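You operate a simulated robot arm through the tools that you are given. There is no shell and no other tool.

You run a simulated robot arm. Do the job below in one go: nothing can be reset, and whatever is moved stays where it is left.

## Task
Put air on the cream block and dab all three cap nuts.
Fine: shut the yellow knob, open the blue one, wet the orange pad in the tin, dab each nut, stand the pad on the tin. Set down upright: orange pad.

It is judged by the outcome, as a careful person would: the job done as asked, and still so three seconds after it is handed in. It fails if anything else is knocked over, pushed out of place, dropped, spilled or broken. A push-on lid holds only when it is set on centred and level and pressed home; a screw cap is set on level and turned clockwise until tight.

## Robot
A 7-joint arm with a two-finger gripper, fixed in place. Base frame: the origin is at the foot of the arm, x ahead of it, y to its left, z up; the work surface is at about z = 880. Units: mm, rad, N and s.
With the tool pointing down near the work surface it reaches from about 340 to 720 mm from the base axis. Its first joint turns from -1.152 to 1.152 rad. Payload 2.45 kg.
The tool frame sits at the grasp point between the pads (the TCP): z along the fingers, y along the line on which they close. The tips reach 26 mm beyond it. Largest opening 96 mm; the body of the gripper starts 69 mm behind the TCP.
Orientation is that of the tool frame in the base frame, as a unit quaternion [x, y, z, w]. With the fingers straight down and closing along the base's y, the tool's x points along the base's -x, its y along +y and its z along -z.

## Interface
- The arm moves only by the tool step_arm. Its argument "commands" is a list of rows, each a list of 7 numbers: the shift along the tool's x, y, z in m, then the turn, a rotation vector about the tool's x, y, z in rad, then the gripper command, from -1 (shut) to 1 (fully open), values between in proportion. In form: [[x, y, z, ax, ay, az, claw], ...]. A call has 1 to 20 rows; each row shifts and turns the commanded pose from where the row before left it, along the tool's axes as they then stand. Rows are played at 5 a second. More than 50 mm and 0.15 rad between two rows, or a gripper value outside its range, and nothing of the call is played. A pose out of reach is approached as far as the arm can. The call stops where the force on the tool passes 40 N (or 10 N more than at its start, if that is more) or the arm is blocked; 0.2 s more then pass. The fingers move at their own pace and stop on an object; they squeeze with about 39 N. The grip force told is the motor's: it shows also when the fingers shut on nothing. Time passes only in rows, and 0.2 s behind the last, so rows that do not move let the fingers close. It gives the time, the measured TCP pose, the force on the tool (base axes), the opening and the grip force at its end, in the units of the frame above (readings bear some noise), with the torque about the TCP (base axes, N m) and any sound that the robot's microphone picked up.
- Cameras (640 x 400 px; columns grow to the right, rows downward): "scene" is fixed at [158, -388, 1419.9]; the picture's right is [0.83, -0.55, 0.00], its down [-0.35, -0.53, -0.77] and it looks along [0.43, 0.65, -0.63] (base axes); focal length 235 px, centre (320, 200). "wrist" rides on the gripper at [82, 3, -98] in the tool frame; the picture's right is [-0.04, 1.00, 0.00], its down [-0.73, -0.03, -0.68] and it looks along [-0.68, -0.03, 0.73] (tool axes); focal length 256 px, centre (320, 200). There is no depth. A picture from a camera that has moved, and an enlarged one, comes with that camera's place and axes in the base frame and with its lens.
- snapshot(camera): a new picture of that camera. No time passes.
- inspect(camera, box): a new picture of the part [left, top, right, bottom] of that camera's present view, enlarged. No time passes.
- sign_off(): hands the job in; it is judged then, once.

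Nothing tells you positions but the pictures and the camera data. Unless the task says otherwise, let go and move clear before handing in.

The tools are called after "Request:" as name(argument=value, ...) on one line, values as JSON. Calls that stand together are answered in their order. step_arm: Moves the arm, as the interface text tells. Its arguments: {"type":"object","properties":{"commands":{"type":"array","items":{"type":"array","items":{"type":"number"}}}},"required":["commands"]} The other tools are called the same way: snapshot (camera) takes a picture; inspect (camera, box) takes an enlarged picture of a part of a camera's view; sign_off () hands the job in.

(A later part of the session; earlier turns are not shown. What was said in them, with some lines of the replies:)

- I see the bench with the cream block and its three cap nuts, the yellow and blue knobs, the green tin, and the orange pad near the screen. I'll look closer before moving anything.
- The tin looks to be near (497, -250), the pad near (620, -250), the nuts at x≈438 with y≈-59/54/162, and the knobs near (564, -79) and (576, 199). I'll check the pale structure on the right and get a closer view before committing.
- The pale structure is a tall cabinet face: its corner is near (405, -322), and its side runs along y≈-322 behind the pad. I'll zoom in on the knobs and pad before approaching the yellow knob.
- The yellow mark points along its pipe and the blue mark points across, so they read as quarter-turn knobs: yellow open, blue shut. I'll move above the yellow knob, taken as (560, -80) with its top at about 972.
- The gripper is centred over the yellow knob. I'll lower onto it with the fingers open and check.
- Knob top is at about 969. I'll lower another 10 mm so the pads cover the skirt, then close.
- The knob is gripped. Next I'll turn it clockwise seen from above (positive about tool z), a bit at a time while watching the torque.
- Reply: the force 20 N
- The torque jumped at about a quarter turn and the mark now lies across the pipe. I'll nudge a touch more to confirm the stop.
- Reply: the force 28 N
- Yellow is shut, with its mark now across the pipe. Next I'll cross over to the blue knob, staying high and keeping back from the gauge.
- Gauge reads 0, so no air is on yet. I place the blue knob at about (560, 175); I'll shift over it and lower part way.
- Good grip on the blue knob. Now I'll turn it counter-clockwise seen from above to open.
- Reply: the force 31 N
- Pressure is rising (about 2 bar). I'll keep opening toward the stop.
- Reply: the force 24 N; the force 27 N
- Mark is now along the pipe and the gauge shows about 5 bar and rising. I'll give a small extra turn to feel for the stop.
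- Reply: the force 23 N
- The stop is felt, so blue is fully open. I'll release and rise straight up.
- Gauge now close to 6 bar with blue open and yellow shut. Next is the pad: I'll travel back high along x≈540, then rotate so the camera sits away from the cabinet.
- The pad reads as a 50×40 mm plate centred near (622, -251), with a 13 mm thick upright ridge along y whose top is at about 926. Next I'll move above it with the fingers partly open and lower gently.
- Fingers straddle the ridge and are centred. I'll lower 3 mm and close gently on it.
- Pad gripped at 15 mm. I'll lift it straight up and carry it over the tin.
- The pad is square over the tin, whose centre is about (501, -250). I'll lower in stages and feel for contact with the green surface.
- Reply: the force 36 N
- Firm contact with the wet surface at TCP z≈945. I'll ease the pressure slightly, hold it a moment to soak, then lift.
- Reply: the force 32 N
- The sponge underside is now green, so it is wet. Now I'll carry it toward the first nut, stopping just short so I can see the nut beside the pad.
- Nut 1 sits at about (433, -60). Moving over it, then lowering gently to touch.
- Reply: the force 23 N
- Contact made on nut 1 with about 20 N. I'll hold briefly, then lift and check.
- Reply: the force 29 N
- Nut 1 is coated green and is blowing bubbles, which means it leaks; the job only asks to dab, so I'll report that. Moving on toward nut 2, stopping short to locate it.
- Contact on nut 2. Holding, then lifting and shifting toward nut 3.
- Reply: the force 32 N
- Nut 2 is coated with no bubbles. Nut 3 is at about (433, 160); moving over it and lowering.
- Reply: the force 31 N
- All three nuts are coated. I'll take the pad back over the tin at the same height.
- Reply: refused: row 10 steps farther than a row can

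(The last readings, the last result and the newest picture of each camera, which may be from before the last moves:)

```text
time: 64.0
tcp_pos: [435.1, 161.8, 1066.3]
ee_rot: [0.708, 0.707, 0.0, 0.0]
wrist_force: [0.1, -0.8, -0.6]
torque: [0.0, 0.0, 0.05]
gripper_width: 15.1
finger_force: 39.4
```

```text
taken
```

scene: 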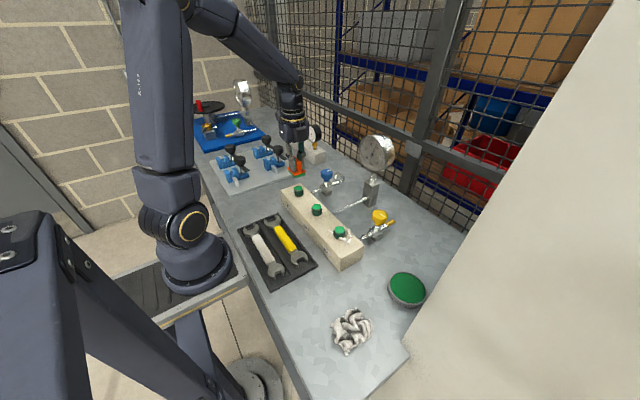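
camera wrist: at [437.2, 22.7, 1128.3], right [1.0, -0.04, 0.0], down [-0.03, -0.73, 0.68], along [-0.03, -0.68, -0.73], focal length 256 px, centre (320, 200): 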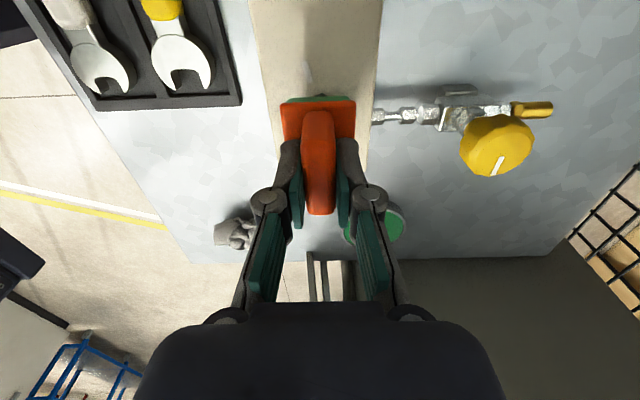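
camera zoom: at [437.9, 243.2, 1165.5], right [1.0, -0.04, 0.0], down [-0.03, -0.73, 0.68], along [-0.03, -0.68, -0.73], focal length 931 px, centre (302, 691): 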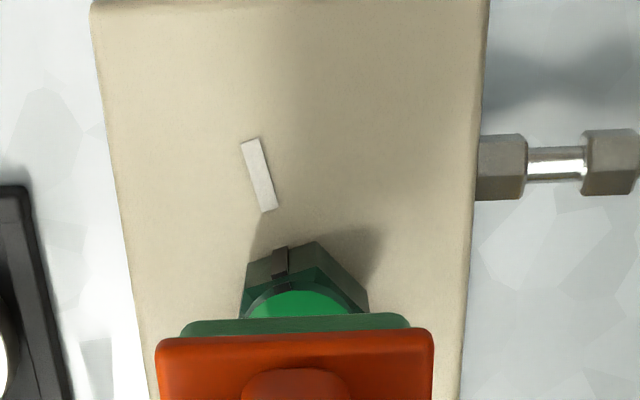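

The step was refused because one row was too long, and nothing moved. I'll repeat it with smaller rows.

Request:
step_arm(commands=[[-0.0412, 0, 0, 0, 0, 0, -1], [-0.0412, 0, 0, 0, 0, 0, -1], [-0.0412, 0, 0, 0, 0, 0, -1], [-0.0412, 0, 0, 0, 0, 0, -1], [-0.0412, 0, 0, 0, 0, 0, -1], [-0.0412, 0, 0, 0, 0, 0, -1], [-0.0412, 0, 0, 0, 0, 0, -1], [-0.0412, 0.022, 0, 0, 0, 0, -1], [-0.0412, 0.022, 0, 0, 0, 0, -1], [-0.0412, 0.022, 0, 0, 0, 0, -1], [0, 0, 0.02, 0, 0, 0, -1], [0, 0, 0, 0, 0, 0, -1]])

Request:
inspect(camera="wrist", box=[260, 10, 390, 120])

Request:
snapshot(camera="scene")

```text
time: 66.6
tcp_pos: [499.2, -252.2, 1045.7]
ee_rot: [0.707, 0.707, 0.0, 0.0]
wrist_force: [0.2, 0.3, 0.3]
torque: [-0.03, -0.01, 0.0]
gripper_width: 15.0
finger_force: 38.8
```

```text
3.64 times, centred on (325, 65) of wrist
camera zoom: at [502.1, -169.8, 1145.1], right [1.0, -0.04, 0.0], down [-0.03, -0.73, 0.68], along [-0.03, -0.68, -0.73], focal length 931 px, centre (302, 691)
```

zoom: 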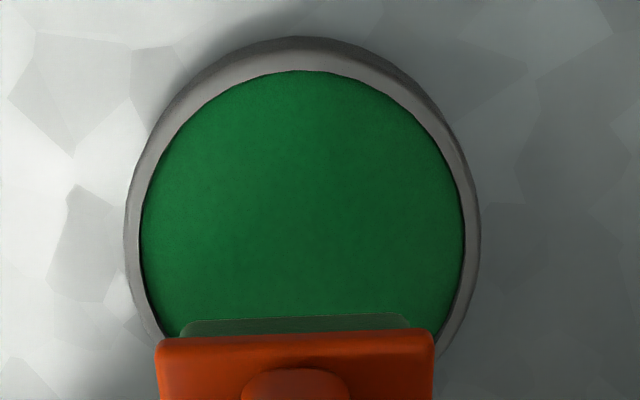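

```text
taken
```

scene: 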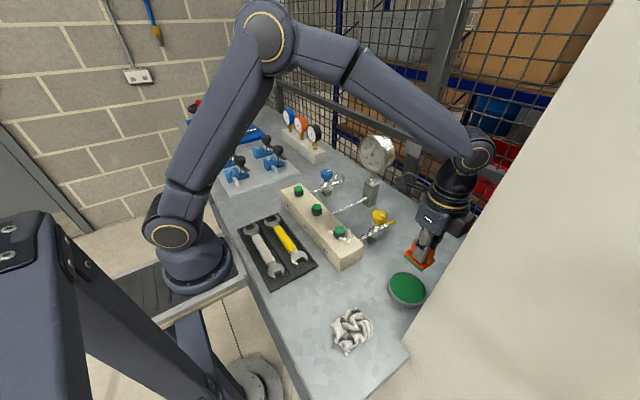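

Aligned with the tin again. Lowering to stand the pad on the green surface with light contact.

Request:
step_arm(commands=[[0.0012, 0.0005, 0.03, 0, 0, 0, -1], [0, 0, 0.03, 0, 0, 0, -1], [0, 0, 0.025, 0, 0, 0, -1], [0, 0, 0.012, 0, 0, 0, -1], [0, 0, 0, 0, 0, 0, -1]])

Request:
step_arm(commands=[[0, 0, 0.001, 0, 0, 0, -1], [0, 0, 0, 0, 0, 0, -1]])

```text
time: 67.8
tcp_pos: [500.3, -250.1, 950.0]
ee_rot: [0.708, 0.706, 0.0, -0.001]
wrist_force: [-0.4, 0.4, -0.3]
torque: [-0.02, 0.01, -0.01]
gripper_width: 14.8
finger_force: 38.8
```

```text
time: 68.4
tcp_pos: [500.0, -249.4, 948.8]
ee_rot: [0.708, 0.707, 0.0, 0.0]
wrist_force: [-1.0, 0.3, -1.4]
torque: [0.02, 0.03, -0.02]
gripper_width: 14.8
finger_force: 38.8
```

Request:
step_arm(commands=[[0, 0, 0.0015, 0, 0, 0, -1], [0, 0, 0, 0, 0, 0, -1]])

Request:
step_arm(commands=[[0, 0, 0.001, 0, 0, 0, -1], [0, 0, 0, 0, 0, 0, -1]])

```text
time: 69.0
tcp_pos: [500.1, -250.0, 948.3]
ee_rot: [0.708, 0.706, 0.0, 0.0]
wrist_force: [0.2, -0.2, -0.5]
torque: [-0.01, -0.01, 0.0]
gripper_width: 14.9
finger_force: 38.7
```

```text
time: 69.6
tcp_pos: [500.7, -249.8, 946.4]
ee_rot: [0.708, 0.706, 0.0, 0.0]
wrist_force: [-0.2, -0.2, -0.4]
torque: [-0.01, 0.03, -0.02]
gripper_width: 14.9
finger_force: 39.2
```

Request:
step_arm(commands=[[0, 0, 0.001, 0, 0, 0, -1], [0, 0, 0, 0, 0, 0, -1]])

```text
time: 70.2
tcp_pos: [499.7, -249.0, 945.7]
ee_rot: [0.708, 0.706, 0.0, 0.0]
wrist_force: [-0.2, -0.8, 0.0]
torque: [0.0, 0.0, 0.02]
gripper_width: 15.0
finger_force: 39.3
```

Request:
step_arm(commands=[[0, 0, 0.001, 0, 0, 0, -1], [0, 0, 0, 0, 0, 0, -1]])

```text
time: 70.8
tcp_pos: [501.1, -249.8, 945.7]
ee_rot: [0.708, 0.706, 0.0, 0.001]
wrist_force: [0.1, 0.7, 5.5]
torque: [-0.01, -0.04, -0.03]
gripper_width: 15.0
finger_force: 38.5
```

Light contact of about 5 N; the pad is standing. Opening the fingers evenly, then rising straight up.

Request:
step_arm(commands=[[0, 0, 0, 0, 0, 0, -0.6], [0, 0, 0, 0, 0, 0, -0.4], [0, 0, 0, 0, 0, 0, -0.1], [0, 0, 0, 0, 0, 0, 0.1], [0, 0, 0, 0, 0, 0, 0.1]])

Request:
snapshot(camera="wrist")

Request:
inspect(camera="scene", box=[360, 200, 480, 320])

```text
time: 72.0
tcp_pos: [501.0, -250.3, 945.5]
ee_rot: [0.708, 0.707, 0.001, 0.0]
wrist_force: [0.3, 0.4, 0.3]
torque: [-0.02, 0.0, 0.0]
gripper_width: 53.1
finger_force: 0.1
```

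```text
taken
camera wrist: at [502.7, -167.3, 1043.7], right [1.0, -0.04, 0.0], down [-0.03, -0.73, 0.68], along [-0.03, -0.68, -0.73], focal length 256 px, centre (320, 200)
```

wrist: 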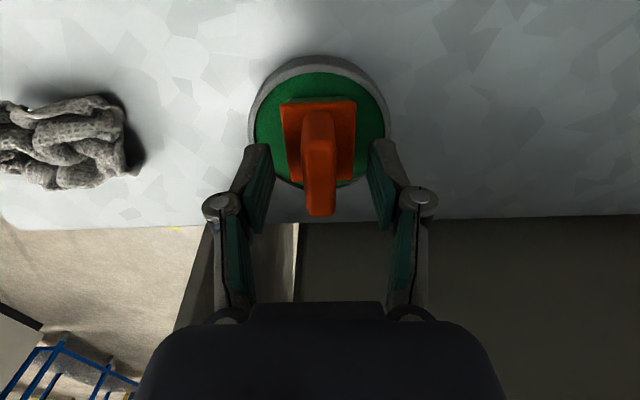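

```text
3.33 times, centred on (420, 260) of scene
camera zoom: at [158.0, -388.0, 1419.9], right [0.83, -0.55, 0.0], down [-0.35, -0.53, -0.77], along [0.43, 0.65, -0.63], focal length 783 px, centre (-13, 0)
```

zoom: 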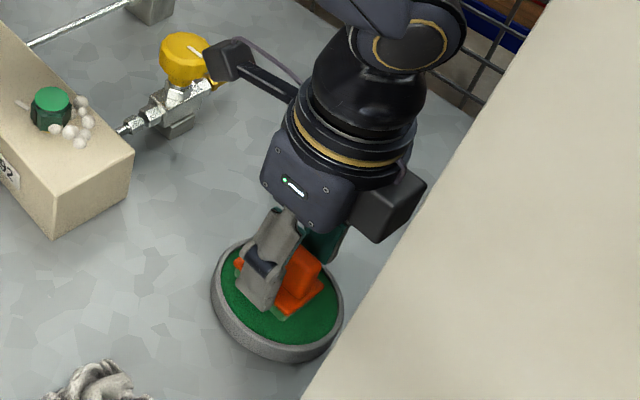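

Request:
step_arm(commands=[[0, 0, -0.02, 0, 0, 0, 0.1], [0, 0, -0.04, 0, 0, 0, 0.1], [0, 0, -0.04, 0, 0, 0, 0.1], [0, 0, -0.04, 0, 0, 0, 0.1], [0, -0.03, -0.03, 0, 0, 0, 0.1], [0.03, -0.03, -0.02, 0, 0, 0, 0.1], [0.03, -0.03, 0, 0, 0, 0, 0.1], [0.03, -0.03, 0, 0, 0, 0, 0.1], [0, 0, 0, 0, 0, 0, 0.1], [0, 0, 0, 0, 0, 0, 0.1]])

Request:
snapshot(camera="wrist")

Request:
snapshot(camera="scene")

Request:
inspect(camera="scene", box=[360, 220, 460, 320])

Request:
inspect(camera="scene", box=[270, 130, 420, 270])

```text
time: 74.2
tcp_pos: [380.4, -160.3, 1136.6]
ee_rot: [0.707, 0.707, -0.001, 0.0]
wrist_force: [0.4, -0.3, 0.3]
torque: [-0.01, -0.02, 0.05]
gripper_width: 52.7
finger_force: 0.0
```

```text
taken
camera wrist: at [382.6, -78.1, 1234.8], right [1.0, -0.04, 0.0], down [-0.03, -0.73, 0.68], along [-0.03, -0.68, -0.73], focal length 256 px, centre (320, 200)
```

wrist: 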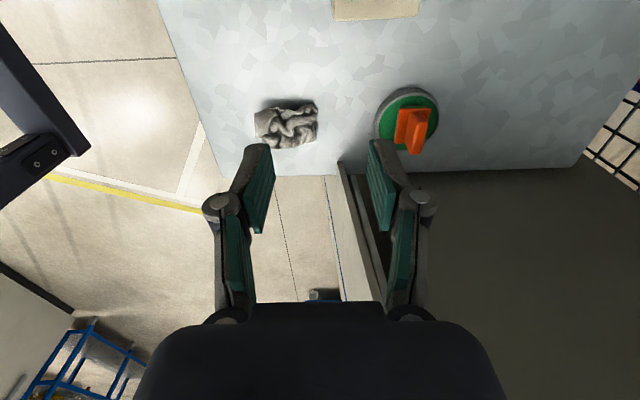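

```text
taken
```

scene: 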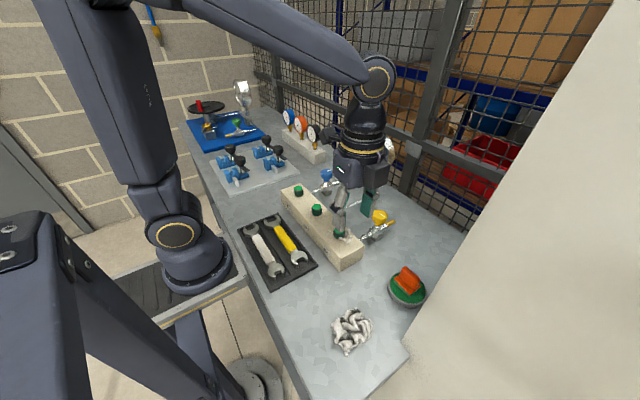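

```text
4.00 times, centred on (410, 270) of scene
camera zoom: at [158.0, -388.0, 1419.9], right [0.83, -0.55, 0.0], down [-0.35, -0.53, -0.77], along [0.43, 0.65, -0.63], focal length 940 px, centre (-40, -80)
```

zoom: 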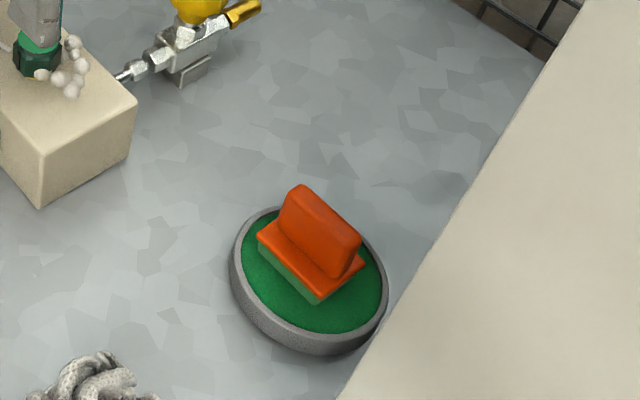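

```text
2.86 times, centred on (345, 200) of scene
camera zoom: at [158.0, -388.0, 1419.9], right [0.83, -0.55, 0.0], down [-0.35, -0.53, -0.77], along [0.43, 0.65, -0.63], focal length 672 px, centre (249, 200)
```

zoom: 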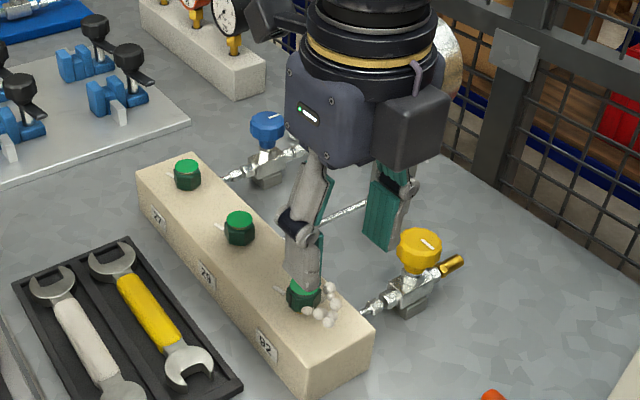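

The pad stands upright in the tin and the arm is clear. I'll move back a bit so I can check that the gauge and both knobs are still right.

Request:
step_arm(commands=[[0, 0, -0.04, 0, 0, 0, 0.1], [0, -0.02, -0.04, 0, 0, 0, 0.1], [0, -0.02, -0.03, 0, 0, 0, 0.1], [-0.03, 0, 0, 0, 0, 0, 0.1], [0, 0, 0, 0, 0, 0, 0.1]])

Request:
snapshot(camera="scene")

Request:
inspect(camera="scene", box=[290, 130, 410, 250])

```text
time: 75.4
tcp_pos: [341.0, -188.6, 1244.2]
ee_rot: [0.707, 0.707, 0.0, 0.0]
wrist_force: [-0.2, 1.2, 0.6]
torque: [-0.01, 0.02, -0.01]
gripper_width: 53.0
finger_force: 0.1
```

```text
taken
```

scene: 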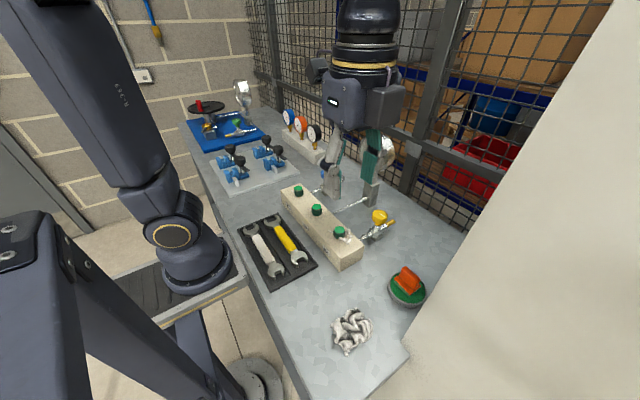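

```text
3.33 times, centred on (350, 190) of scene
camera zoom: at [158.0, -388.0, 1419.9], right [0.83, -0.55, 0.0], down [-0.35, -0.53, -0.77], along [0.43, 0.65, -0.63], focal length 783 px, centre (220, 233)
```

zoom: 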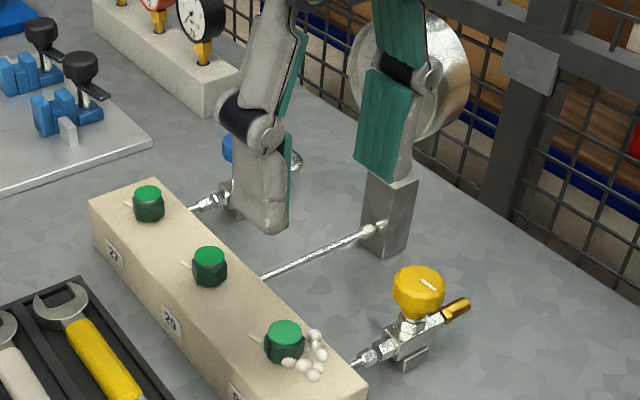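

Request:
step_arm(commands=[[0.04, 0, 0, 0, 0, 0, 0.1], [0.04, 0, 0, 0, 0, 0, 0.1], [0.04, 0, 0, 0, 0, 0, 0.1], [0.04, 0, 0, 0, 0, 0, 0.1], [0.04, 0, 0, 0, 0, 0, 0.1], [0, 0, 0, 0, 0, 0, 0.1]])

Request:
inspect(camera="scene", box=[290, 130, 410, 250])

```text
time: 76.8
tcp_pos: [341.4, 11.8, 1242.8]
ee_rot: [0.707, 0.707, 0.0, 0.0]
wrist_force: [-0.1, 0.4, -0.3]
torque: [-0.01, -0.01, 0.0]
gripper_width: 52.7
finger_force: 0.1
```

```text
3.33 times, centred on (350, 190) of scene
camera zoom: at [158.0, -388.0, 1419.9], right [0.83, -0.55, 0.0], down [-0.35, -0.53, -0.77], along [0.43, 0.65, -0.63], focal length 783 px, centre (220, 233)
```

zoom: 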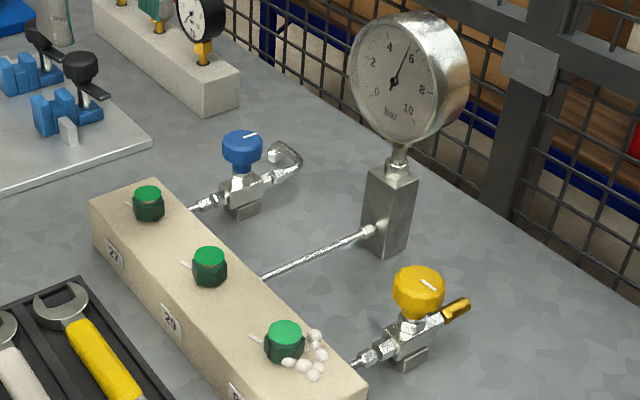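

The gauge holds just under 6 bar with yellow shut and blue open. All three nuts are coated, the pad stands upright in the tin, and the arm is clear, so I'm handing in.

Request:
sign_off()

```text
The job is handed in.
```

The cream block now has air on it, and all three cap nuts are dabbed. **The nut at plate 92, nearest the yellow knob, is leaking:** it blew bubbles as soon as it was dabbed. I only dabbed it; I did not tighten it, since that wasn't part of the job.

- **Air:** the yellow knob is shut and the blue one is fully open, each turned until I felt the stop. The gauge read just under 6 bar before I handed in.
- **Nuts:** all three are coated green. The other two, at plates 29 and 27, showed no bubbles.
- **Pad:** the orange pad is standing upright on the green surface in the tin.
- **Surroundings:** I saw nothing knocked over or pushed out of place. The arm was let go and clear before handing in.
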